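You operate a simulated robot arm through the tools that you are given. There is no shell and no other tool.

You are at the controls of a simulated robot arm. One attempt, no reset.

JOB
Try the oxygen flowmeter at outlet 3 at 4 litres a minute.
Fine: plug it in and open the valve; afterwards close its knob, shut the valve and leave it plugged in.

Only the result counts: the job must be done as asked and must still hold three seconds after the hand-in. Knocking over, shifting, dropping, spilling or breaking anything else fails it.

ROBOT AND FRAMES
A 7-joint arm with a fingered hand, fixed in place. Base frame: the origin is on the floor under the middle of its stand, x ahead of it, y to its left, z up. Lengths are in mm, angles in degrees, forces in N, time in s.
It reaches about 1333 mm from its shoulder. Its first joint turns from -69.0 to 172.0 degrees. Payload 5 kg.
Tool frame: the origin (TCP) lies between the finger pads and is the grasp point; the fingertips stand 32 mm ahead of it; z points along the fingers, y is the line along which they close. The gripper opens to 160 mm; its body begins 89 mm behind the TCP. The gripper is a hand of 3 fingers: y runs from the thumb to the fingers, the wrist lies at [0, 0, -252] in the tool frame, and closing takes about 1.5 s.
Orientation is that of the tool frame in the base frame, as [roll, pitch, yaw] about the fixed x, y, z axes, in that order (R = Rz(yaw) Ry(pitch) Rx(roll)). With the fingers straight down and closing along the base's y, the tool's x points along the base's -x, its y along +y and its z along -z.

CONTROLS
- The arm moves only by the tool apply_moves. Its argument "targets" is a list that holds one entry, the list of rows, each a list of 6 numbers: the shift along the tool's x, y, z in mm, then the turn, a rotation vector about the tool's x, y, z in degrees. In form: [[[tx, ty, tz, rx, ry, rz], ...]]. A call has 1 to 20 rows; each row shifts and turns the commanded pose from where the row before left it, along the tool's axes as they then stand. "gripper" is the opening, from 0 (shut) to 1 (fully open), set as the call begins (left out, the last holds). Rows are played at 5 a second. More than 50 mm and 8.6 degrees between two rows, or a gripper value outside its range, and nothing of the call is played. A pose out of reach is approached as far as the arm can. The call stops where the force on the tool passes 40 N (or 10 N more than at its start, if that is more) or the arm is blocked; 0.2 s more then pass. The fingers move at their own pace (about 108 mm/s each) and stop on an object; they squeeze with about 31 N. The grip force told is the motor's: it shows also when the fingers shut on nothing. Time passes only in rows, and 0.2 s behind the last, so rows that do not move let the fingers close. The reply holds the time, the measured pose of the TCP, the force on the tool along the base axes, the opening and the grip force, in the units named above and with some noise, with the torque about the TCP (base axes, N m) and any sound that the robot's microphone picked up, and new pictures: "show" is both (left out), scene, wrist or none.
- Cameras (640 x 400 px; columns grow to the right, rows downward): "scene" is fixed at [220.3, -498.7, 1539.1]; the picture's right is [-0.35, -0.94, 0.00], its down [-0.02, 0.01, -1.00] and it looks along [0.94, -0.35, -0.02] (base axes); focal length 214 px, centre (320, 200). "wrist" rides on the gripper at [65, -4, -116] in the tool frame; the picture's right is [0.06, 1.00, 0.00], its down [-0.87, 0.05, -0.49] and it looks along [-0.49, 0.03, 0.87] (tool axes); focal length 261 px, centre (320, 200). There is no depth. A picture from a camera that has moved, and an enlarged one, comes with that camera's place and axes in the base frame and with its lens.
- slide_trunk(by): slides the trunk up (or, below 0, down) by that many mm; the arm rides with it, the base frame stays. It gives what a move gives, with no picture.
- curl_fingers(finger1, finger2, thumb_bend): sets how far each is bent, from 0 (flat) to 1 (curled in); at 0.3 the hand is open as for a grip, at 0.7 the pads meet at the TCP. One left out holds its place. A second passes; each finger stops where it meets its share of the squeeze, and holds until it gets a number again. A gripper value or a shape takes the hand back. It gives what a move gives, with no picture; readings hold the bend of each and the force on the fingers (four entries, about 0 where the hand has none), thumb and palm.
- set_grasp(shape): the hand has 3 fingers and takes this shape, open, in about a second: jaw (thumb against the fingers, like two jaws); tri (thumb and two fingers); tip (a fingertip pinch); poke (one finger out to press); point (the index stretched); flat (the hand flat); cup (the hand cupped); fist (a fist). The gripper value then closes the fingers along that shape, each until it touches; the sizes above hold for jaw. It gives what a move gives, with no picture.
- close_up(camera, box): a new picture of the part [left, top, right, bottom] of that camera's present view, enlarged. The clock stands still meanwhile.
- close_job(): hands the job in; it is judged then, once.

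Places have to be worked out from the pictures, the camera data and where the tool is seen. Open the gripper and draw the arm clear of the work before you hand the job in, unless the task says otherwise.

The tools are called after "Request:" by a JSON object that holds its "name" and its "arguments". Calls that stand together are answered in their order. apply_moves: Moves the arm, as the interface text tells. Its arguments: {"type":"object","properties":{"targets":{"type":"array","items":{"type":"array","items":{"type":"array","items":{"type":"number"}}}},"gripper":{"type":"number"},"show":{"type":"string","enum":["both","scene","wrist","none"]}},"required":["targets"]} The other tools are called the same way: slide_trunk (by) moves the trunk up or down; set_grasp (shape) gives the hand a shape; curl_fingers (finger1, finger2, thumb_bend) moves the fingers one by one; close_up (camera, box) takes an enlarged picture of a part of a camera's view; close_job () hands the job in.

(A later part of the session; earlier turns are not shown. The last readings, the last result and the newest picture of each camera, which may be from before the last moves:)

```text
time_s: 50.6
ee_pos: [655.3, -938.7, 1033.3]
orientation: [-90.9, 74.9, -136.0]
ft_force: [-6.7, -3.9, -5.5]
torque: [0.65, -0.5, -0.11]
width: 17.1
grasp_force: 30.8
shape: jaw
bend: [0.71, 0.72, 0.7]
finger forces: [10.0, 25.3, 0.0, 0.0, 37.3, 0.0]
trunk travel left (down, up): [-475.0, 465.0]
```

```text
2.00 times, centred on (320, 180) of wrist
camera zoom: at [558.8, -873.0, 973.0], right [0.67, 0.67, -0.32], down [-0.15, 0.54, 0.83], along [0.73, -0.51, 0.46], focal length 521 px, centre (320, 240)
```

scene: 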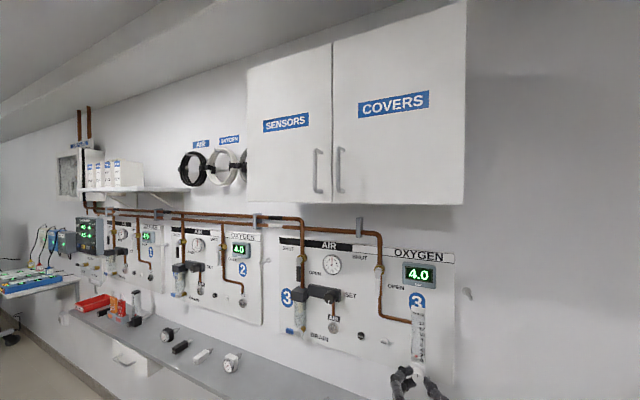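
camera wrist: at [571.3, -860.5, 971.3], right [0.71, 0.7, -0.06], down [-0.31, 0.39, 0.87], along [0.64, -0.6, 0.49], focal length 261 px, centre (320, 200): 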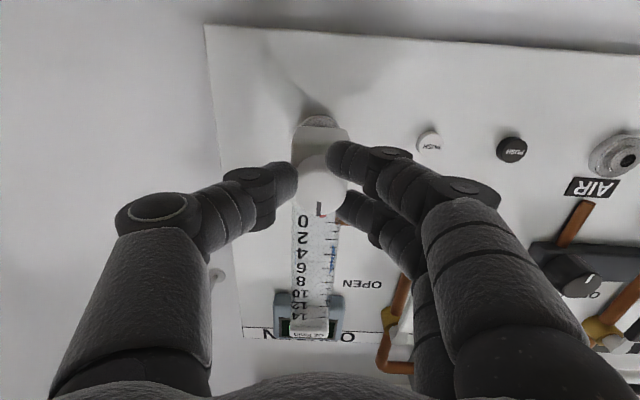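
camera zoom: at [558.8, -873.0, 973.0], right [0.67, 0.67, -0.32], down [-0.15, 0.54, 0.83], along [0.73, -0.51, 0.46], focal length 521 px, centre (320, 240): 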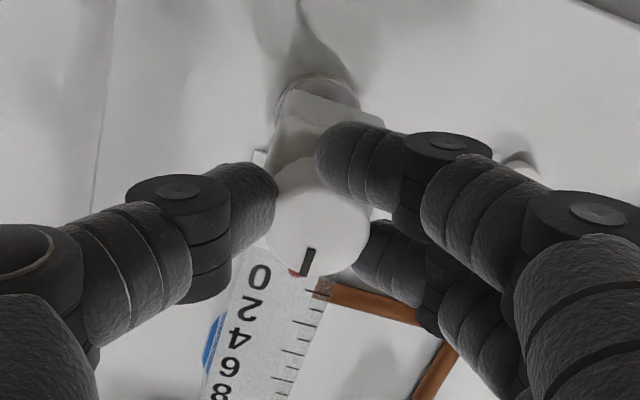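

The knob did not follow counter-clockwise (torque rose to ~0.8 N·m and the fingers slipped), so that side is the stop. I turn back and try clockwise.

Request:
{"name": "apply_moves", "arguments": {"targets": [[[0, 0, 0, 0, 0, 5], [0, 0, 0, 0, 0, 5], [0, 0, 0, 0, 0, 5], [0, 0, 0, 0, 0, 0]]], "gripper": 0.0, "show": "none"}}

Request:
{"name": "close_up", "arguments": {"camera": "scene", "box": [395, 300, 445, 385]}}

Request:
{"name": "close_up", "arguments": {"camera": "wrist", "box": [220, 80, 420, 280]}}

```text
time_s: 51.6
ee_pos: [657.6, -939.6, 1034.1]
orientation: [-168.9, 89.7, 145.8]
ft_force: [-8.4, 2.1, -10.1]
torque: [0.18, 0.13, -0.03]
width: 16.8
grasp_force: 30.9
shape: jaw
bend: [0.72, 0.72, 0.7]
finger forces: [17.7, 19.4, 0.0, 0.1, 31.3, 0.0]
trunk travel left (down, up): [-475.0, 465.0]
```

```text
4.71 times, centred on (420, 342) of scene
camera zoom: at [220.3, -498.7, 1539.1], right [-0.35, -0.94, 0.0], down [-0.02, 0.01, -1.0], along [0.94, -0.35, -0.02], focal length 1009 px, centre (-151, -471)
```

zoom: 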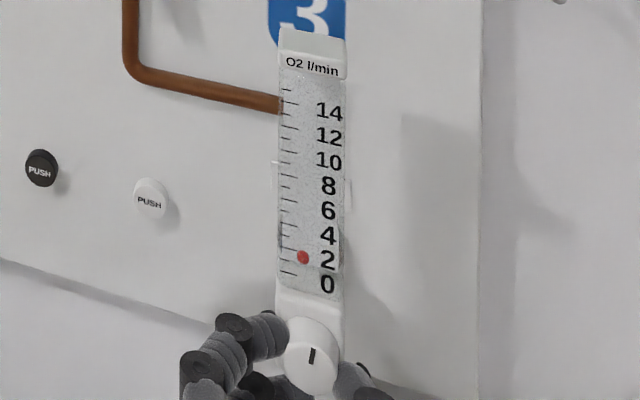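

```text
2.00 times, centred on (320, 180) of wrist
camera zoom: at [571.9, -860.3, 969.7], right [0.71, 0.71, -0.06], down [-0.31, 0.38, 0.87], along [0.64, -0.6, 0.49], focal length 521 px, centre (320, 240)
```

zoom: 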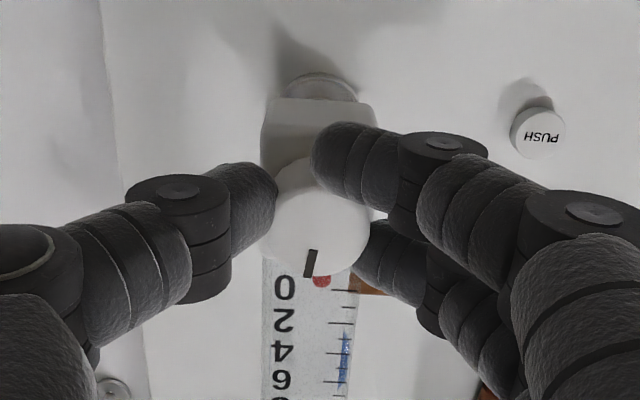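

Clockwise opens: the pointer moved ~9° and the ball rose ~0.5 l/min. I re-grip to remove side load before turning further.

Request:
{"name": "apply_moves", "arguments": {"targets": [[[0, 0, 0, 0, 0, 0], [0, 0, 0, 0, 0, 0], [0, 0, 0, 0, 0, 0]]], "gripper": 0.3, "show": "wrist"}}

Request:
{"name": "close_up", "arguments": {"camera": "scene", "box": [395, 300, 445, 385]}}

Request:
{"name": "close_up", "arguments": {"camera": "wrist", "box": [220, 80, 420, 280]}}

```text
time_s: 52.4
ee_pos: [657.1, -938.7, 1037.4]
orientation: [-146.2, 89.8, 168.9]
ft_force: [0.1, 0.7, -0.4]
torque: [0.02, -0.01, -0.01]
width: 47.7
grasp_force: 0.1
shape: jaw
bend: [0.73, 0.73, 0.7]
finger forces: [0.0, 0.0, 0.1, 0.0, 0.0, 0.1]
trunk travel left (down, up): [-475.0, 465.0]
camera wrist: at [571.9, -859.9, 972.0], right [0.71, 0.7, -0.06], down [-0.31, 0.39, 0.87], along [0.64, -0.6, 0.49], focal length 261 px, centre (320, 200)
```

wrist: 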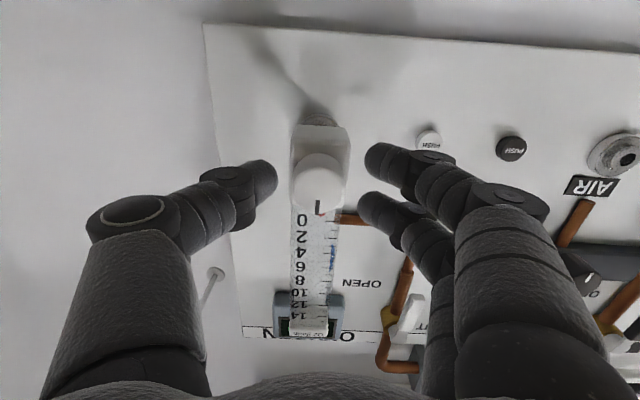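

```text
4.71 times, centred on (420, 342) of scene
camera zoom: at [220.3, -498.7, 1539.1], right [-0.35, -0.94, 0.0], down [-0.02, 0.01, -1.0], along [0.94, -0.35, -0.02], focal length 1009 px, centre (-151, -471)
```

zoom: 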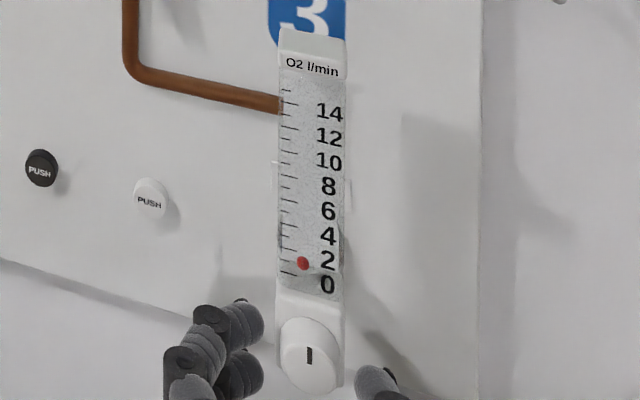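

```text
2.00 times, centred on (320, 180) of wrist
camera zoom: at [571.9, -859.9, 972.0], right [0.71, 0.7, -0.06], down [-0.31, 0.39, 0.87], along [0.64, -0.6, 0.49], focal length 521 px, centre (320, 240)
```

zoom: 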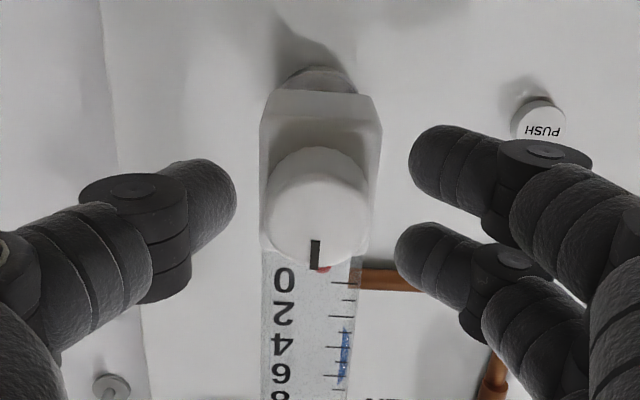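

On release the knob went back to about zero. I grip again and turn clockwise 30° this time.

Request:
{"name": "apply_moves", "arguments": {"targets": [[[0, 0, 0, 0, 0, 0], [0, 0, 0, 0, 0, 0], [0, 0, 0, 0, 0, 0], [0, 0, 0, 0, 0, 0], [0, 0, 0, 0, 0, 6], [0, 0, 0, 0, 0, 6], [0, 0, 0, 0, 0, 6], [0, 0, 0, 0, 0, 6], [0, 0, 0, 0, 0, 6], [0, 0, 0, 0, 0, 0]]], "gripper": 0.0, "show": "none"}}

Request:
{"name": "close_up", "arguments": {"camera": "scene", "box": [395, 300, 445, 385]}}

Request:
{"name": "close_up", "arguments": {"camera": "wrist", "box": [220, 80, 420, 280]}}

```text
time_s: 54.6
ee_pos: [656.9, -938.1, 1036.5]
orientation: [90.4, 60.0, 45.2]
ft_force: [8.3, 1.1, 3.2]
torque: [-0.07, -0.06, 0.24]
width: 17.6
grasp_force: 31.0
shape: jaw
bend: [0.71, 0.72, 0.7]
finger forces: [14.8, 17.1, 0.0, 0.0, 24.5, 0.1]
trunk travel left (down, up): [-475.0, 465.0]
```

```text
4.71 times, centred on (420, 342) of scene
camera zoom: at [220.3, -498.7, 1539.1], right [-0.35, -0.94, 0.0], down [-0.02, 0.01, -1.0], along [0.94, -0.35, -0.02], focal length 1009 px, centre (-151, -471)
```

zoom: 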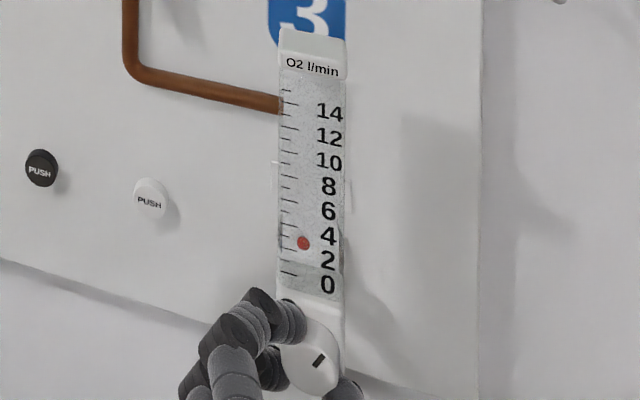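

```text
2.00 times, centred on (320, 180) of wrist
camera zoom: at [596.0, -836.0, 978.1], right [0.63, 0.63, 0.44], down [-0.62, 0.07, 0.78], along [0.46, -0.77, 0.44], focal length 521 px, centre (320, 240)
```

zoom: 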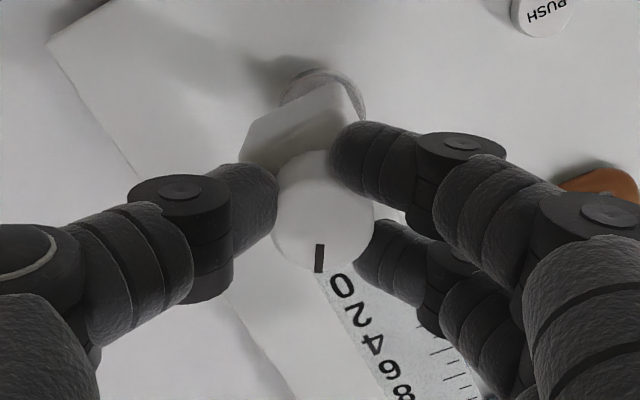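

The knob follows now: 30° gives about 1.6 l/min (ball 20 px above its rest row, 12.2 px per litre). I turn a further 42° to reach about 4.

Request:
{"name": "apply_moves", "arguments": {"targets": [[[0, 0, 0, 0, 0, 6], [0, 0, 0, 0, 0, 6], [0, 0, 0, 0, 0, 6], [0, 0, 0, 0, 0, 6], [0, 0, 0, 0, 0, 6], [0, 0, 0, 0, 0, 6], [0, 0, 0, 0, 0, 6], [0, 0, 0, 0, 0, 0]]], "gripper": 0.0, "show": "scene"}}

Request:
{"name": "close_up", "arguments": {"camera": "scene", "box": [395, 300, 445, 385]}}

Request:
{"name": "close_up", "arguments": {"camera": "wrist", "box": [220, 80, 420, 280]}}

```text
time_s: 56.4
ee_pos: [657.9, -936.7, 1036.4]
orientation: [90.1, 18.0, 45.0]
ft_force: [16.8, 6.6, 9.7]
torque: [-0.34, -0.25, 0.43]
width: 17.1
grasp_force: 31.1
shape: jaw
bend: [0.71, 0.72, 0.7]
finger forces: [20.9, 17.4, 0.0, 0.0, 21.5, 0.0]
trunk travel left (down, up): [-475.0, 465.0]
```

scene: 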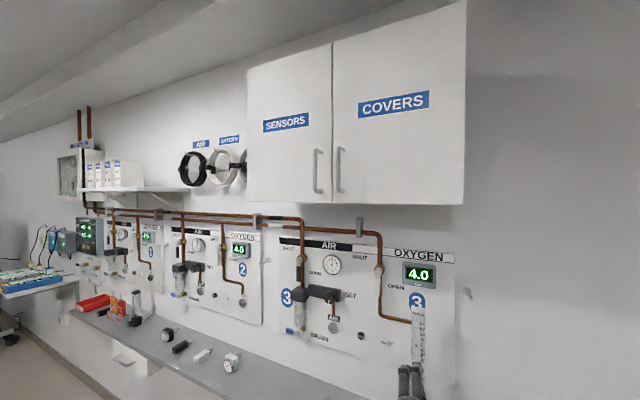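

```text
4.71 times, centred on (420, 342) of scene
camera zoom: at [220.3, -498.7, 1539.1], right [-0.35, -0.94, 0.0], down [-0.02, 0.01, -1.0], along [0.94, -0.35, -0.02], focal length 1009 px, centre (-151, -471)
```

zoom: 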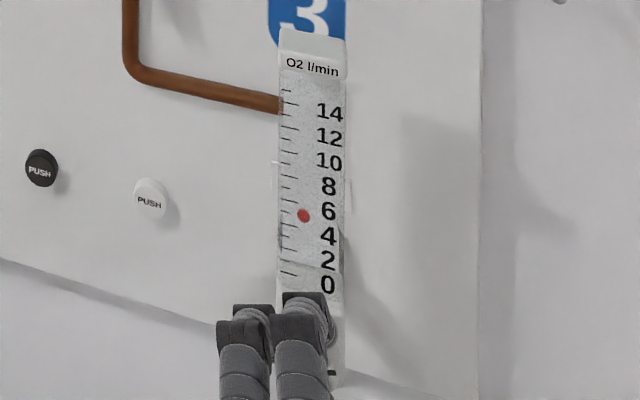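

```text
2.00 times, centred on (320, 180) of wrist
camera zoom: at [619.3, -812.5, 1013.0], right [0.26, 0.26, 0.93], down [-0.92, -0.22, 0.32], along [0.29, -0.94, 0.18], focal length 521 px, centre (320, 240)
```

zoom: 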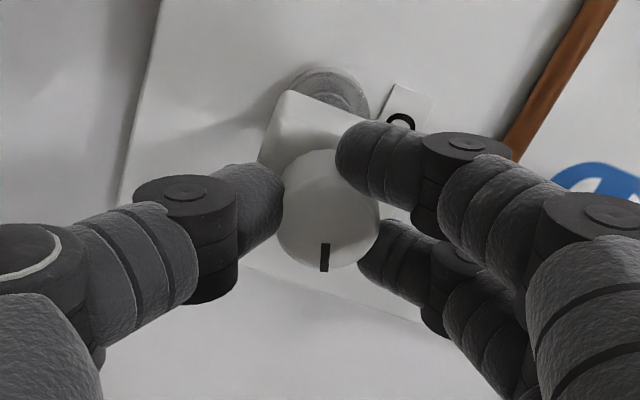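

The ball reads about 3.9. I zoom in more for a finer reading.

Request:
{"name": "close_up", "arguments": {"camera": "scene", "box": [408, 325, 432, 365]}}

Request:
{"name": "apply_moves", "arguments": {"targets": [[[0, 0, 0, 0, 0, 2], [0, 0, 0, 0, 0, 0], [0, 0, 0, 0, 0, 0]]], "gripper": 0.0, "show": "none"}}

Request:
{"name": "close_up", "arguments": {"camera": "scene", "box": [408, 325, 432, 365]}}

```text
10.00 times, centred on (420, 345) of scene
camera zoom: at [220.3, -498.7, 1539.1], right [-0.35, -0.94, 0.0], down [-0.02, 0.01, -1.0], along [0.94, -0.35, -0.02], focal length 2145 px, centre (-680, -1250)
```

zoom: 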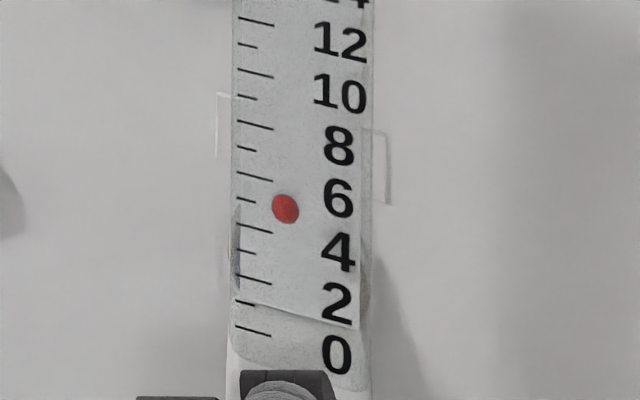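

```text
time_s: 57.2
ee_pos: [658.8, -936.4, 1036.4]
orientation: [90.1, 16.2, 45.0]
ft_force: [17.7, 7.6, 11.1]
torque: [-0.37, -0.21, 0.48]
width: 17.1
grasp_force: 31.3
shape: jaw
bend: [0.71, 0.72, 0.7]
finger forces: [22.0, 17.3, 0.0, 0.1, 21.5, 0.1]
trunk travel left (down, up): [-475.0, 465.0]
```

```text
10.00 times, centred on (420, 345) of scene
camera zoom: at [220.3, -498.7, 1539.1], right [-0.35, -0.94, 0.0], down [-0.02, 0.01, -1.0], along [0.94, -0.35, -0.02], focal length 2145 px, centre (-680, -1250)
```

zoom: 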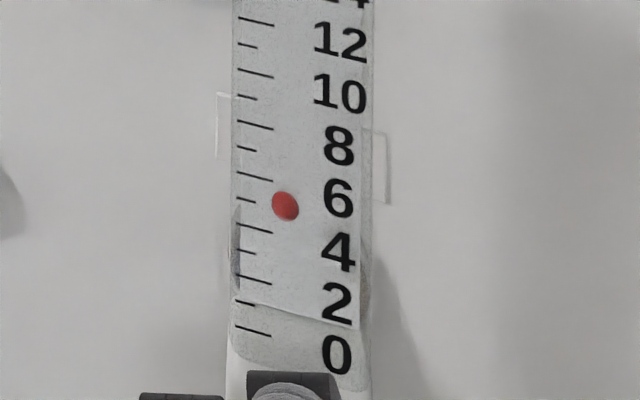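

Reading: (309−206)/25.9 ≈ 4.0 l/min after parallax correction. I hold it there for a few seconds and recheck.

Request:
{"name": "apply_moves", "arguments": {"targets": [[[0, 0, 0, 0, 0, 0], [0, 0, 0, 0, 0, 0], [0, 0, 0, 0, 0, 0], [0, 0, 0, 0, 0, 0], [0, 0, 0, 0, 0, 0], [0, 0, 0, 0, 0, 0], [0, 0, 0, 0, 0, 0], [0, 0, 0, 0, 0, 0], [0, 0, 0, 0, 0, 0], [0, 0, 0, 0, 0, 0], [0, 0, 0, 0, 0, 0], [0, 0, 0, 0, 0, 0], [0, 0, 0, 0, 0, 0], [0, 0, 0, 0, 0, 0], [0, 0, 0, 0, 0, 0]]], "gripper": 0.0, "show": "none"}}

Request:
{"name": "close_up", "arguments": {"camera": "scene", "box": [408, 325, 432, 365]}}

Request:
{"name": "close_up", "arguments": {"camera": "wrist", "box": [180, 40, 460, 240]}}

```text
time_s: 60.4
ee_pos: [656.6, -936.7, 1036.8]
orientation: [90.2, 16.1, 45.0]
ft_force: [18.4, 7.7, 9.8]
torque: [-0.36, -0.17, 0.5]
width: 17.0
grasp_force: 31.0
shape: jaw
bend: [0.71, 0.72, 0.7]
finger forces: [22.9, 17.1, 0.0, 0.1, 21.6, 0.0]
trunk travel left (down, up): [-475.0, 465.0]
```

```text
10.00 times, centred on (420, 345) of scene
camera zoom: at [220.3, -498.7, 1539.1], right [-0.35, -0.94, 0.0], down [-0.02, 0.01, -1.0], along [0.94, -0.35, -0.02], focal length 2145 px, centre (-680, -1250)
```

zoom: 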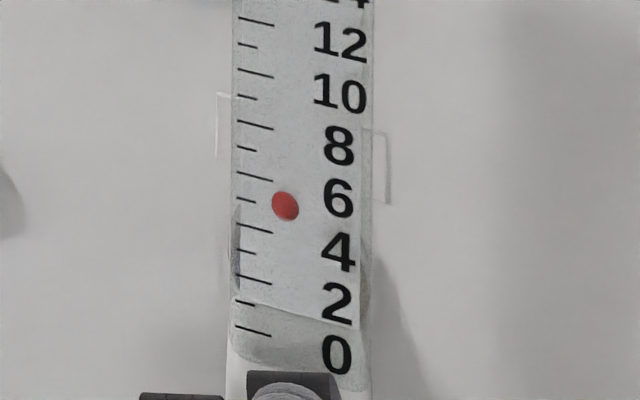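

```text
2.00 times, centred on (320, 140) of wrist
camera zoom: at [619.9, -812.0, 1015.0], right [0.24, 0.24, 0.94], down [-0.93, -0.23, 0.3], along [0.29, -0.94, 0.16], focal length 521 px, centre (320, 320)
```

zoom: 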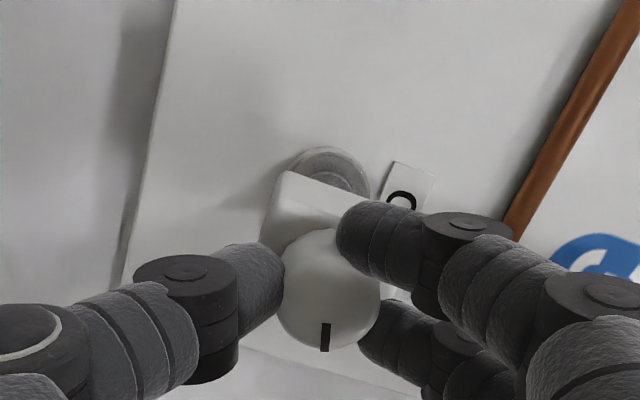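

Steady at 4.0 l/min for over 3 s. Now I close the knob: turn counter-clockwise back by the same angle plus a few degrees against the stop.

Request:
{"name": "apply_moves", "arguments": {"targets": [[[0, 0, 0, 0, 0, -6], [0, 0, 0, 0, 0, -6], [0, 0, 0, 0, 0, -6], [0, 0, 0, 0, 0, -6], [0, 0, 0, 0, 0, -6], [0, 0, 0, 0, 0, -6], [0, 0, 0, 0, 0, -6], [0, 0, 0, 0, 0, -6], [0, 0, 0, 0, 0, -6], [0, 0, 0, 0, 0, -6], [0, 0, 0, 0, 0, -6], [0, 0, 0, 0, 0, -6], [0, 0, 0, 0, 0, 0]]], "gripper": 0.0, "show": "none"}}

Request:
{"name": "close_up", "arguments": {"camera": "scene", "box": [395, 300, 445, 385]}}

Request:
{"name": "close_up", "arguments": {"camera": "wrist", "box": [220, 80, 420, 280]}}

```text
time_s: 63.2
ee_pos: [655.5, -940.4, 1035.7]
orientation: [95.0, 88.2, 49.7]
ft_force: [-5.5, -0.8, 1.0]
torque: [0.02, 0.03, -0.04]
width: 17.2
grasp_force: 31.0
shape: jaw
bend: [0.71, 0.72, 0.7]
finger forces: [14.2, 15.6, 0.1, 0.0, 31.5, 0.1]
trunk travel left (down, up): [-475.0, 465.0]
```

```text
4.71 times, centred on (420, 342) of scene
camera zoom: at [220.3, -498.7, 1539.1], right [-0.35, -0.94, 0.0], down [-0.02, 0.01, -1.0], along [0.94, -0.35, -0.02], focal length 1009 px, centre (-151, -471)
```

zoom: 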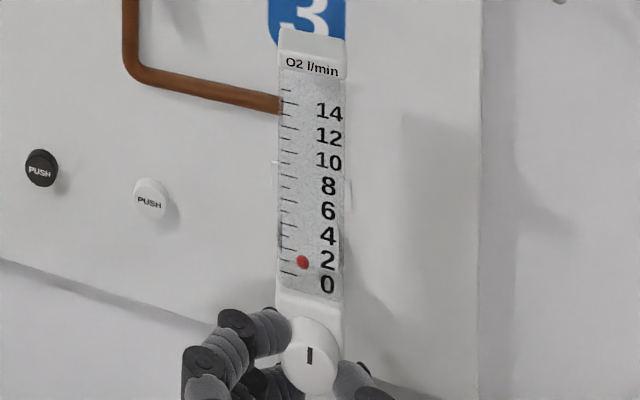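

```text
2.00 times, centred on (320, 180) of wrist
camera zoom: at [573.1, -859.0, 971.0], right [0.71, 0.7, -0.03], down [-0.33, 0.37, 0.87], along [0.63, -0.61, 0.49], focal length 521 px, centre (320, 240)
```

zoom: 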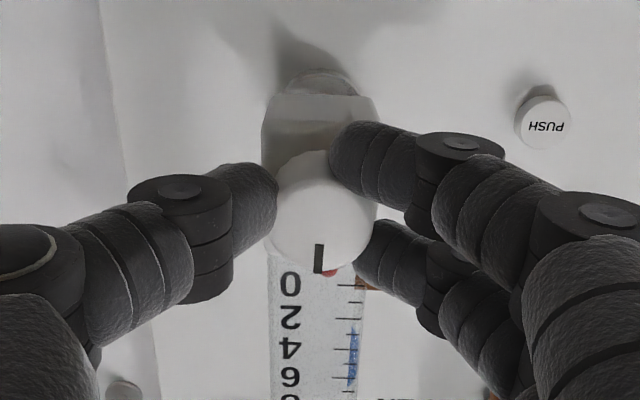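

Nearly closed. I turn a further 9° to bring it firmly on the stop.

Request:
{"name": "apply_moves", "arguments": {"targets": [[[0, 0, 0, 0, 0, -3], [0, 0, 0, 0, 0, -3], [0, 0, 0, 0, 0, -3], [0, 0, 0, 0, 0, 0]]], "gripper": 0.0, "show": "none"}}

Request:
{"name": "close_up", "arguments": {"camera": "scene", "box": [408, 340, 432, 380]}}

Request:
{"name": "close_up", "arguments": {"camera": "wrist", "box": [220, 80, 420, 280]}}

```text
time_s: 64.2
ee_pos: [656.9, -939.3, 1034.1]
orientation: [-91.6, 82.9, -136.8]
ft_force: [-6.6, -3.2, -1.1]
torque: [0.47, -0.4, -0.14]
width: 17.3
grasp_force: 31.1
shape: jaw
bend: [0.71, 0.72, 0.7]
finger forces: [11.0, 22.0, 0.0, 0.0, 38.3, 0.0]
trunk travel left (down, up): [-475.0, 465.0]
```

```text
10.00 times, centred on (420, 360) of scene
camera zoom: at [220.3, -498.7, 1539.1], right [-0.35, -0.94, 0.0], down [-0.02, 0.01, -1.0], along [0.94, -0.35, -0.02], focal length 2145 px, centre (-680, -1400)
```

zoom: 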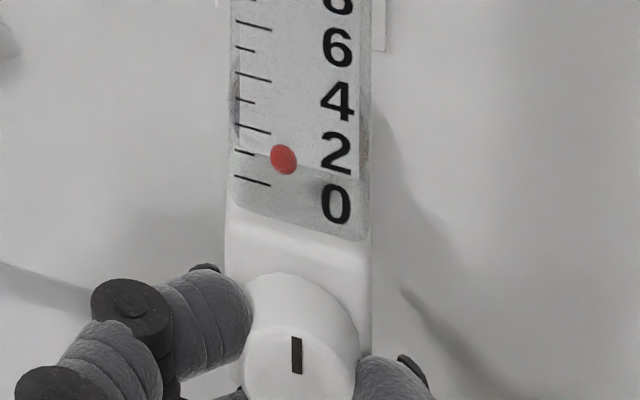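

```text
2.00 times, centred on (320, 180) of wrist
camera zoom: at [565.8, -866.1, 971.6], right [0.7, 0.69, -0.18], down [-0.23, 0.46, 0.86], along [0.68, -0.55, 0.48], focal length 521 px, centre (320, 240)
```

zoom: 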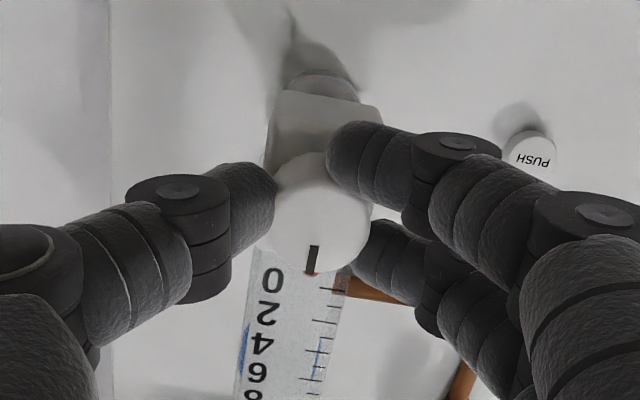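

Knob is on its stop (0.6 N·m closing torque) and the ball is at rest row 308 — which also confirms the 4.0 reading. I release and back off straight.

Request:
{"name": "apply_moves", "arguments": {"targets": [[[0, 0, 0, 0, 0, 0], [0, 0, 0, 0, 0, 0], [0, 0, 0, 0, 0, 0], [0, 0, -20, 0, 0, 0], [0, 0, -30, 0, 0, 0], [0, 0, -40, 0, 0, 0], [0, 0, 0, 0, 0, 0]]], "gripper": 0.4, "show": "both"}}

Request:
{"name": "close_up", "arguments": {"camera": "scene", "box": [408, 340, 432, 380]}}

Request:
{"name": "close_up", "arguments": {"camera": "wrist", "box": [240, 70, 400, 270]}}

```text
time_s: 65.8
ee_pos: [591.6, -872.8, 1035.9]
orientation: [-91.4, 83.0, -136.6]
ft_force: [-0.5, 0.7, -0.5]
torque: [-0.01, -0.02, -0.02]
width: 63.6
grasp_force: 0.2
shape: jaw
bend: [0.73, 0.73, 0.7]
finger forces: [0.0, 0.0, 0.1, 0.1, 0.0, 0.1]
trunk travel left (down, up): [-475.0, 465.0]
camera wrist: at [501.6, -801.1, 973.0], right [0.7, 0.69, -0.18], down [-0.23, 0.46, 0.86], along [0.68, -0.55, 0.48], focal length 261 px, centre (320, 200)
```

scene: 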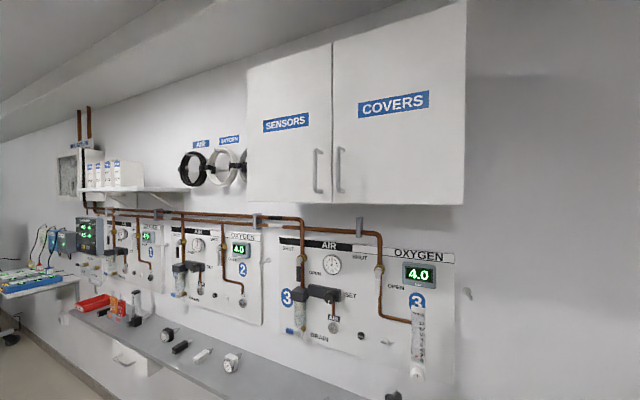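
wrist: 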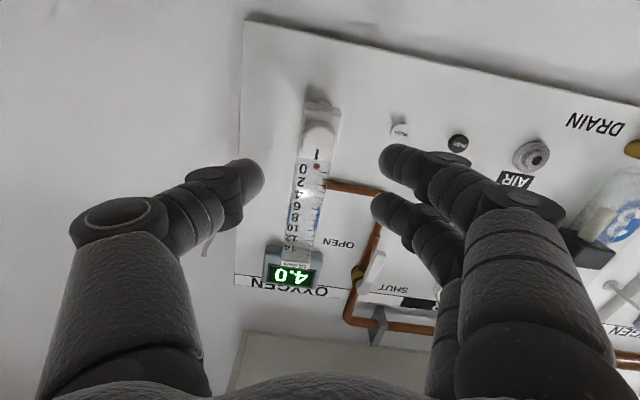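

```text
10.00 times, centred on (420, 360) of scene
camera zoom: at [220.3, -498.7, 1539.1], right [-0.35, -0.94, 0.0], down [-0.02, 0.01, -1.0], along [0.94, -0.35, -0.02], focal length 2145 px, centre (-680, -1400)
```

zoom: 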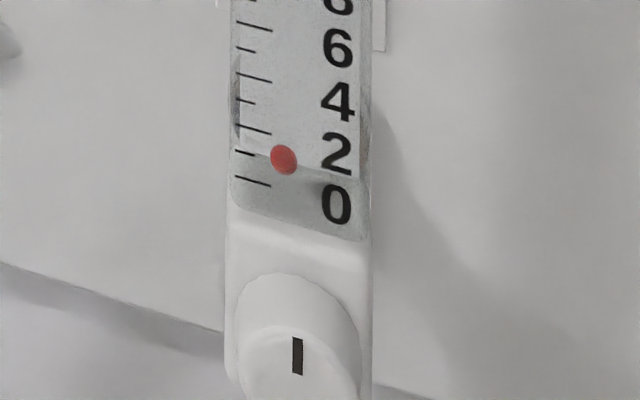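

```text
2.00 times, centred on (320, 170) of wrist
camera zoom: at [501.6, -801.1, 973.0], right [0.7, 0.69, -0.18], down [-0.23, 0.46, 0.86], along [0.68, -0.55, 0.48], focal length 521 px, centre (320, 260)
```

zoom: 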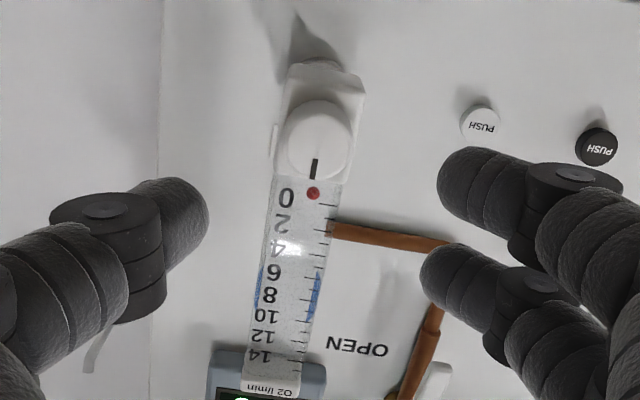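

Knob closed: pointer upright, ball at 0, hand clear. Now I return to the valve lever: undo the 7° roll, and go back up-left to in front of the lever.

Request:
{"name": "apply_moves", "arguments": {"targets": [[[0, 0, 0, 0, 0, 7], [-40.4, 24.7, 0, 0, 0, 0], [-40.4, 24.7, 0, 0, 0, 0], [-40.4, 24.7, 0, 0, 0, 0], [-40.4, 24.7, 0, 0, 0, 0], [-40.4, 24.7, 0, 0, 0, 0], [0, 0, 30, 0, 0, 0], [0, 0, 0, 0, 0, 0]]], "gripper": 0.5, "show": "both"}}

Request:
{"name": "close_up", "arguments": {"camera": "wrist", "box": [220, 60, 420, 260]}}

```text
time_s: 67.6
ee_pos: [699.7, -807.5, 1237.5]
orientation: [-151.4, 89.8, 163.5]
ft_force: [-0.5, 0.0, -0.6]
torque: [-0.02, -0.02, 0.06]
width: 79.6
grasp_force: 0.2
shape: jaw
bend: [0.72, 0.72, 0.7]
finger forces: [0.0, 0.0, 0.1, 0.0, 0.0, 0.0]
trunk travel left (down, up): [-475.0, 465.0]
camera wrist: at [615.4, -730.2, 1172.1], right [0.71, 0.7, -0.06], down [-0.31, 0.39, 0.87], along [0.64, -0.6, 0.49], focal length 261 px, centre (320, 200)
```

scene: 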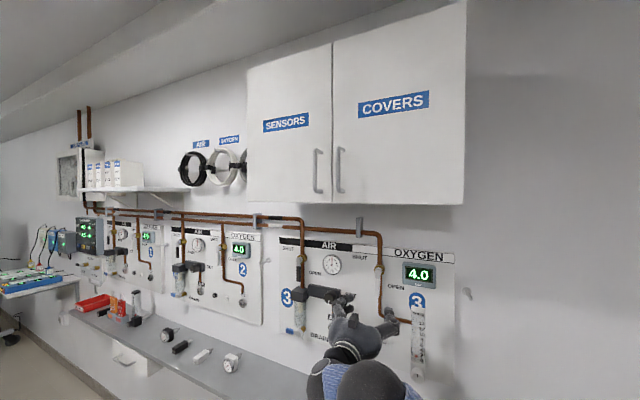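
wrist: 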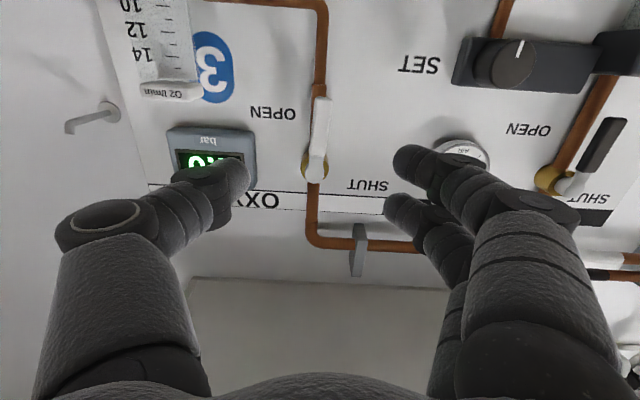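

```text
2.00 times, centred on (320, 160) of wrist
camera zoom: at [615.4, -730.2, 1172.1], right [0.71, 0.7, -0.06], down [-0.31, 0.39, 0.87], along [0.64, -0.6, 0.49], focal length 521 px, centre (320, 280)
```

zoom: 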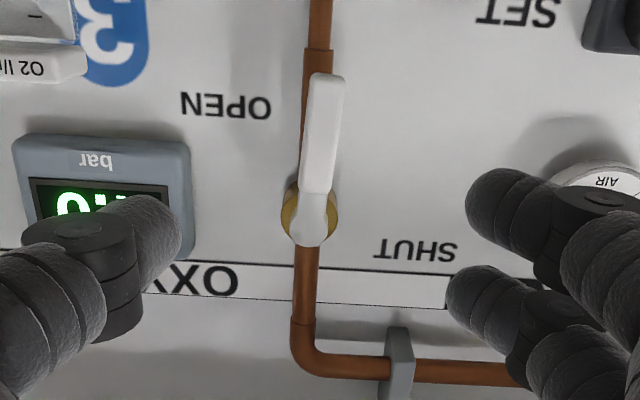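

Aligned with the lever within ~1 mm. I advance 137 mm so the jaw straddles the lever, then close.

Request:
{"name": "apply_moves", "arguments": {"targets": [[[0.5, 0.2, 34, 0, 0, 0], [0.5, 0.2, 34, 0, 0, 0], [0.5, 0.2, 34, 0, 0, 0], [0.5, 0.2, 25, 0, 0, 0], [0, 0, 9, 0, 0, 0], [0, 0, 0, 0, 0, 0]]], "gripper": 0.5, "show": "wrist"}}

```text
time_s: 69.0
ee_pos: [798.3, -903.3, 1236.1]
orientation: [-151.9, 89.8, 163.1]
ft_force: [-0.6, -0.4, -0.7]
torque: [0.07, -0.02, -0.02]
width: 79.5
grasp_force: 0.0
shape: jaw
bend: [0.72, 0.72, 0.7]
finger forces: [0.0, 0.1, 0.0, 0.1, 0.0, 0.1]
trunk travel left (down, up): [-475.0, 465.0]
camera wrist: at [714.1, -826.0, 1170.6], right [0.71, 0.7, -0.06], down [-0.31, 0.39, 0.87], along [0.64, -0.6, 0.49], focal length 261 px, centre (320, 200)
```

wrist: 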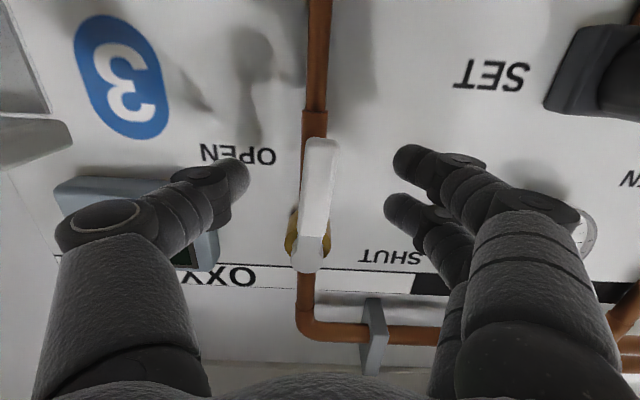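

The lever sits between thumb and fingers as before. I close on it and swing it back up 45° clockwise first.

Request:
{"name": "apply_moves", "arguments": {"targets": [[[0, 0, 0, 0, 0, 0], [0, 0, 0, 0, 0, 0], [0, 0, 0, 0, 0, 0], [0, 0, 0, 0, 0, 0], [0, 0, 0, 0, 0, 0]]], "gripper": 0.0, "show": "none"}}

Request:
{"name": "apply_moves", "arguments": {"targets": [[[-0.4, 6.9, 0, 0, 0, 7.5], [-0.4, 6.9, 0, 0, 0, 7.5], [-0.4, 6.9, 0, 0, 0, 7.5], [-0.4, 6.9, 0, 0, 0, 7.5], [-0.4, 6.9, 0, 0, 0, 7.5], [-0.4, 6.9, 0, 0, 0, 7.5]]], "gripper": 0.0, "show": "wrist"}}

```text
time_s: 70.2
ee_pos: [797.3, -904.3, 1236.0]
orientation: [-153.2, 89.8, 161.6]
ft_force: [2.8, -3.9, 1.5]
torque: [-0.02, -0.05, 0.03]
width: 12.5
grasp_force: 30.8
shape: jaw
bend: [0.71, 0.71, 0.7]
finger forces: [13.4, 13.5, 0.1, 0.0, 27.4, 0.0]
trunk travel left (down, up): [-475.0, 465.0]
```

```text
time_s: 71.6
ee_pos: [823.3, -879.4, 1251.5]
orientation: [90.1, 44.9, 45.0]
ft_force: [2.2, -13.7, 10.4]
torque: [-0.34, -0.07, -0.13]
width: 12.2
grasp_force: 31.0
shape: jaw
bend: [0.71, 0.71, 0.7]
finger forces: [12.7, 15.7, 0.0, 0.0, 26.7, 0.0]
trunk travel left (down, up): [-475.0, 465.0]
camera wrist: at [772.8, -767.2, 1203.6], right [0.53, 0.53, 0.66], down [-0.76, -0.06, 0.65], along [0.38, -0.85, 0.37], focal length 261 px, centre (320, 200)
```

wrist: 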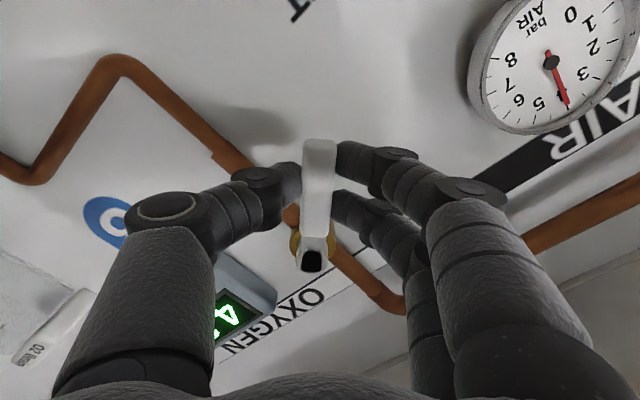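

Request:
{"name": "close_up", "arguments": {"camera": "wrist", "box": [240, 120, 400, 300]}}

Request:
{"name": "close_up", "arguments": {"camera": "scene", "box": [300, 220, 480, 355]}}

```text
2.22 times, centred on (320, 210) of wrist
camera zoom: at [772.8, -767.2, 1203.6], right [0.53, 0.53, 0.66], down [-0.76, -0.06, 0.65], along [0.38, -0.85, 0.37], focal length 579 px, centre (320, 178)
```

zoom: 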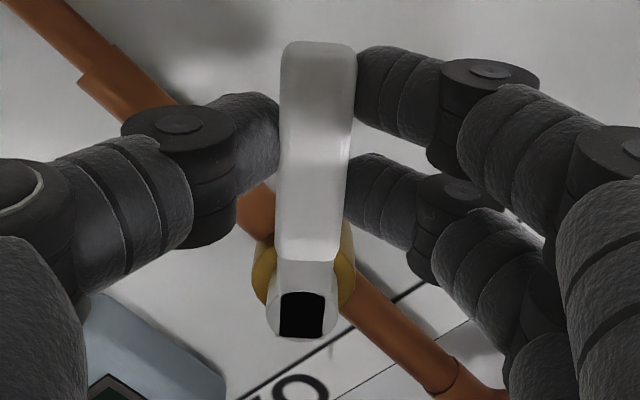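

```text
2.96 times, centred on (390, 288) of scene
camera zoom: at [220.3, -498.7, 1539.1], right [-0.35, -0.94, 0.0], down [-0.02, 0.01, -1.0], along [0.94, -0.35, -0.02], focal length 636 px, centre (113, -59)
```

zoom: 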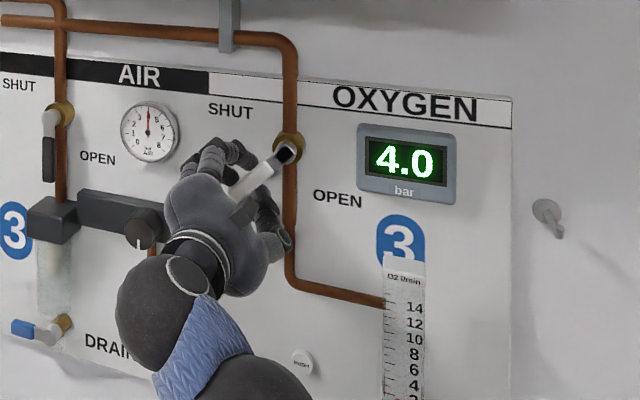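

Request:
{"name": "close_up", "arguments": {"camera": "scene", "box": [350, 245, 410, 300]}}

Request:
{"name": "close_up", "arguments": {"camera": "wrist", "box": [290, 200, 350, 290]}}

```text
7.27 times, centred on (380, 272) of scene
camera zoom: at [220.3, -498.7, 1539.1], right [-0.35, -0.94, 0.0], down [-0.02, 0.01, -1.0], along [0.94, -0.35, -0.02], focal length 1560 px, centre (-116, -327)
```

zoom: 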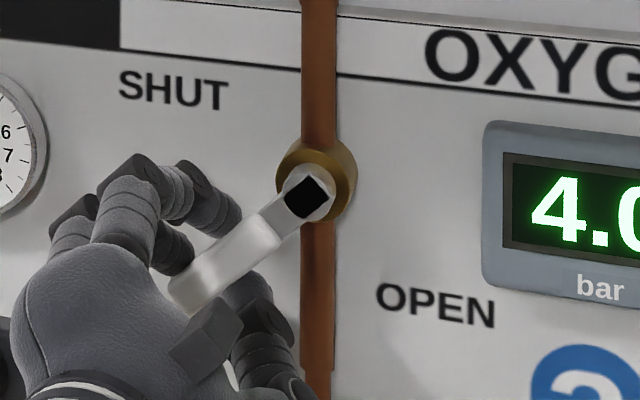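

```text
4.44 times, centred on (320, 245) of wrist
camera zoom: at [772.8, -767.2, 1203.6], right [0.53, 0.53, 0.66], down [-0.76, -0.06, 0.65], along [0.38, -0.85, 0.37], focal length 1158 px, centre (320, 0)
```

zoom: 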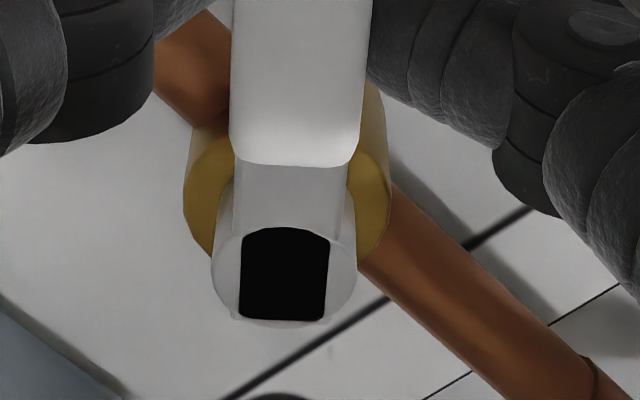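

A dark square has appeared on the lever hub and I'm pulling it ~13 N radially. I continue the swing to SHUT with a slightly smaller radius and check whether the display drops.

Request:
{"name": "apply_moves", "arguments": {"targets": [[[-0.8, 6.5, 0, 0, 0, 7.5], [-0.8, 6.5, 0, 0, 0, 7.5], [-0.8, 6.5, 0, 0, 0, 7.5], [-0.8, 6.5, 0, 0, 0, 7.5], [-0.6, 6.5, 0, 0, 0, 7.5], [-0.4, 6.5, 0, 0, 0, 7.5], [0, 0, 0, 0, 0, 0]]], "gripper": 0.0, "show": "both"}}

Request:
{"name": "close_up", "arguments": {"camera": "scene", "box": [320, 230, 460, 320]}}

Request:
{"name": "close_up", "arguments": {"camera": "wrist", "box": [240, 120, 400, 300]}}

```text
time_s: 73.2
ee_pos: [833.8, -868.8, 1287.7]
orientation: [90.1, 0.0, 44.9]
ft_force: [-3.5, -9.3, 5.6]
torque: [-0.39, 0.12, -0.22]
width: 12.3
grasp_force: 31.6
shape: jaw
bend: [0.71, 0.71, 0.7]
finger forces: [13.9, 18.5, 0.0, 0.0, 27.0, 0.0]
trunk travel left (down, up): [-475.0, 465.0]
camera wrist: at [799.1, -741.5, 1284.4], right [0.05, 0.04, 1.0], down [-0.96, -0.27, 0.05], along [0.27, -0.96, 0.03], focal length 261 px, centre (320, 200)
```

scene: 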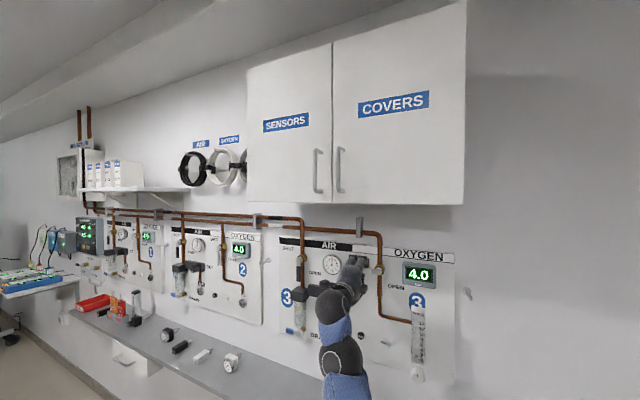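
wrist: 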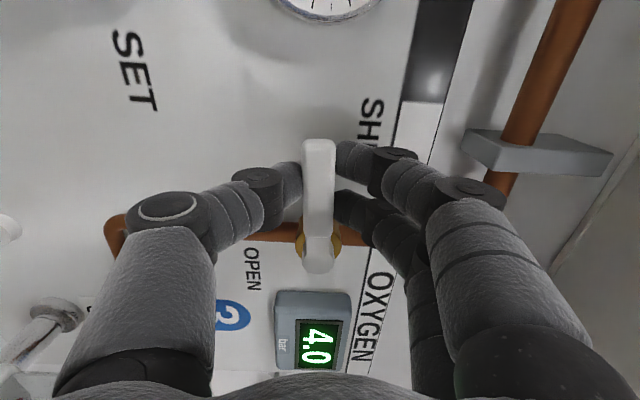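

```text
4.44 times, centred on (390, 275) of scene
camera zoom: at [220.3, -498.7, 1539.1], right [-0.35, -0.94, 0.0], down [-0.02, 0.01, -1.0], along [0.94, -0.35, -0.02], focal length 953 px, centre (9, -133)
```

zoom: 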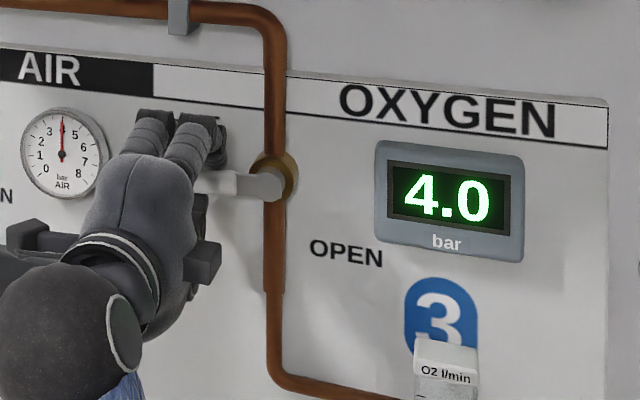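

```text
2.22 times, centred on (320, 210) of wrist
camera zoom: at [799.1, -741.5, 1284.4], right [0.05, 0.04, 1.0], down [-0.96, -0.27, 0.05], along [0.27, -0.96, 0.03], focal length 579 px, centre (320, 178)
```

zoom: 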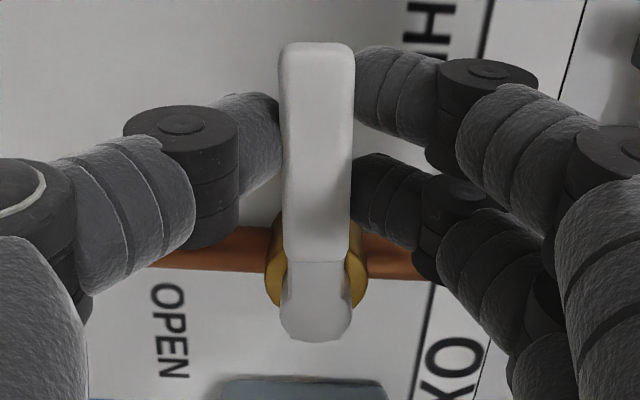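

The lever is back at SHUT; the display still shows 4.0 bar (possibly pressure trapped between the shut valve and the closed knob). I inspect the hub closely before releasing.

Request:
{"name": "close_up", "arguments": {"camera": "wrist", "box": [285, 210, 355, 290]}}

Request:
{"name": "close_up", "arguments": {"camera": "scene", "box": [350, 245, 410, 300]}}

Request:
{"name": "close_up", "arguments": {"camera": "scene", "box": [408, 340, 432, 380]}}

Request:
{"name": "close_up", "arguments": {"camera": "scene", "box": [60, 200, 270, 320]}}

```text
5.00 times, centred on (320, 250) of wrist
camera zoom: at [799.1, -741.5, 1284.4], right [0.05, 0.04, 1.0], down [-0.96, -0.27, 0.05], along [0.27, -0.96, 0.03], focal length 1303 px, centre (320, -50)
```

zoom: 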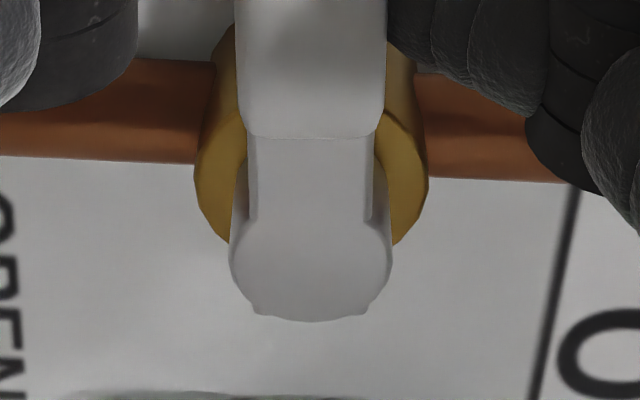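

```text
7.27 times, centred on (380, 272) of scene
camera zoom: at [220.3, -498.7, 1539.1], right [-0.35, -0.94, 0.0], down [-0.02, 0.01, -1.0], along [0.94, -0.35, -0.02], focal length 1560 px, centre (-116, -327)
```

zoom: 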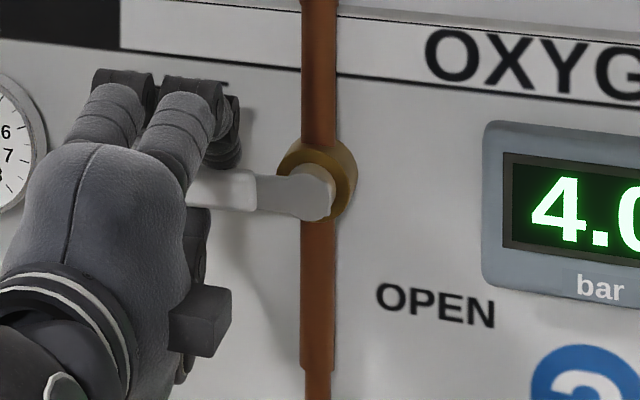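

```text
10.00 times, centred on (420, 360) of scene
camera zoom: at [220.3, -498.7, 1539.1], right [-0.35, -0.94, 0.0], down [-0.02, 0.01, -1.0], along [0.94, -0.35, -0.02], focal length 2145 px, centre (-680, -1400)
```

zoom: 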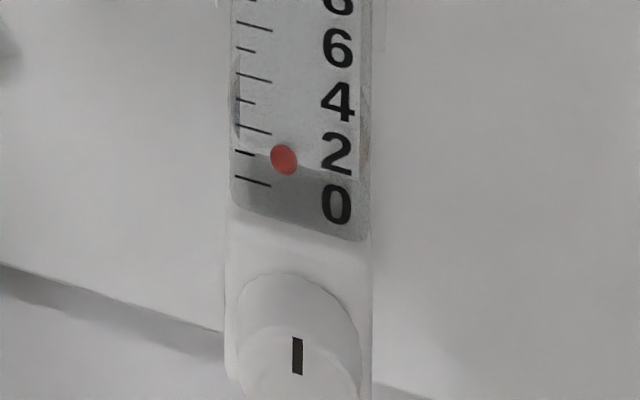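

```text
3.05 times, centred on (165, 260) of scene
camera zoom: at [220.3, -498.7, 1539.1], right [-0.35, -0.94, 0.0], down [-0.02, 0.01, -1.0], along [0.94, -0.35, -0.02], focal length 654 px, centre (792, 17)
```

zoom: 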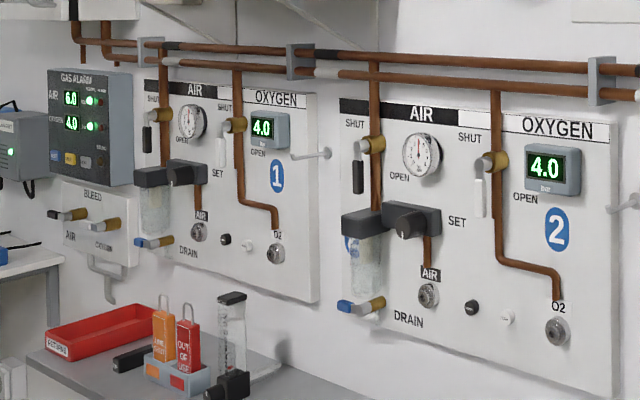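

The lever sits about 3.5° lower than its original SHUT position. I push it up further onto its stop.

Request:
{"name": "apply_moves", "arguments": {"targets": [[[0, 2.3, 0, 0, 0, 2.5], [0, 2.3, 0, 0, 0, 2.5], [0, 0, 0, 0, 0, 0]]], "gripper": 0.0, "show": "both"}}

Request:
{"name": "close_up", "arguments": {"camera": "scene", "box": [320, 230, 460, 320]}}

Request:
{"name": "close_up", "arguments": {"camera": "wrist", "box": [240, 120, 400, 300]}}

```text
time_s: 74.0
ee_pos: [834.9, -868.5, 1291.5]
orientation: [90.2, -4.9, 44.9]
ft_force: [-6.8, -4.1, -1.3]
torque: [-0.37, 0.3, -0.27]
width: 12.0
grasp_force: 30.7
shape: jaw
bend: [0.71, 0.71, 0.7]
finger forces: [12.3, 19.1, 0.0, 0.1, 31.7, 0.0]
trunk travel left (down, up): [-475.0, 465.0]
camera wrist: at [799.2, -741.6, 1293.8], right [-0.01, -0.02, 1.0], down [-0.96, -0.27, -0.02], along [0.27, -0.96, -0.01], focal length 261 px, centre (320, 200)
```

scene: 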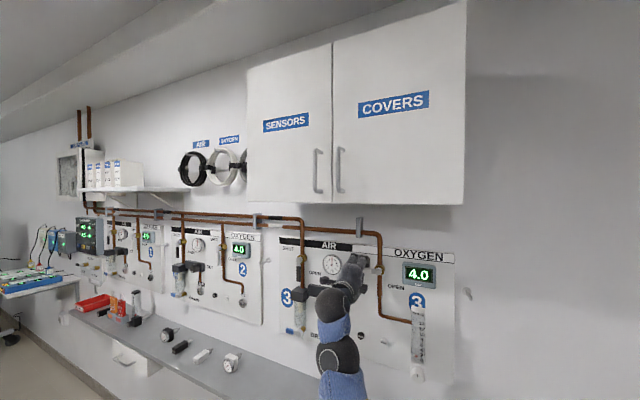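
wrist: 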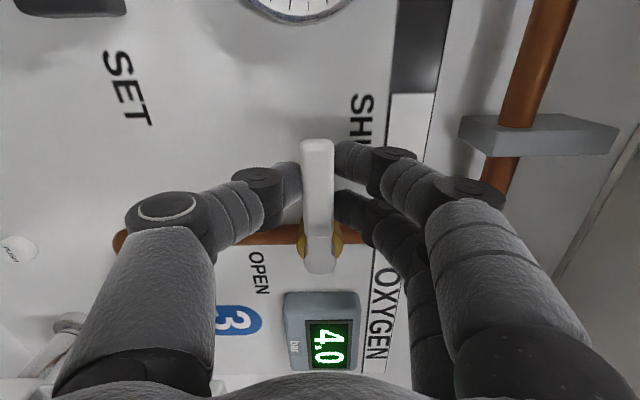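

```text
4.44 times, centred on (390, 275) of scene
camera zoom: at [220.3, -498.7, 1539.1], right [-0.35, -0.94, 0.0], down [-0.02, 0.01, -1.0], along [0.94, -0.35, -0.02], focal length 953 px, centre (9, -133)
```

zoom: 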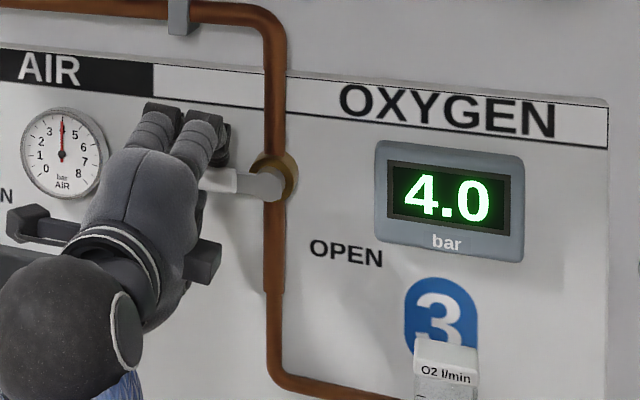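

```text
2.22 times, centred on (320, 210) of wrist
camera zoom: at [799.2, -741.6, 1293.8], right [-0.01, -0.02, 1.0], down [-0.96, -0.27, -0.02], along [0.27, -0.96, -0.01], focal length 579 px, centre (320, 178)
```

zoom: 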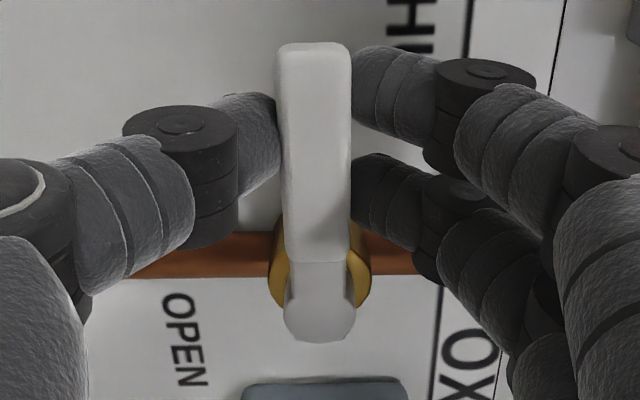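

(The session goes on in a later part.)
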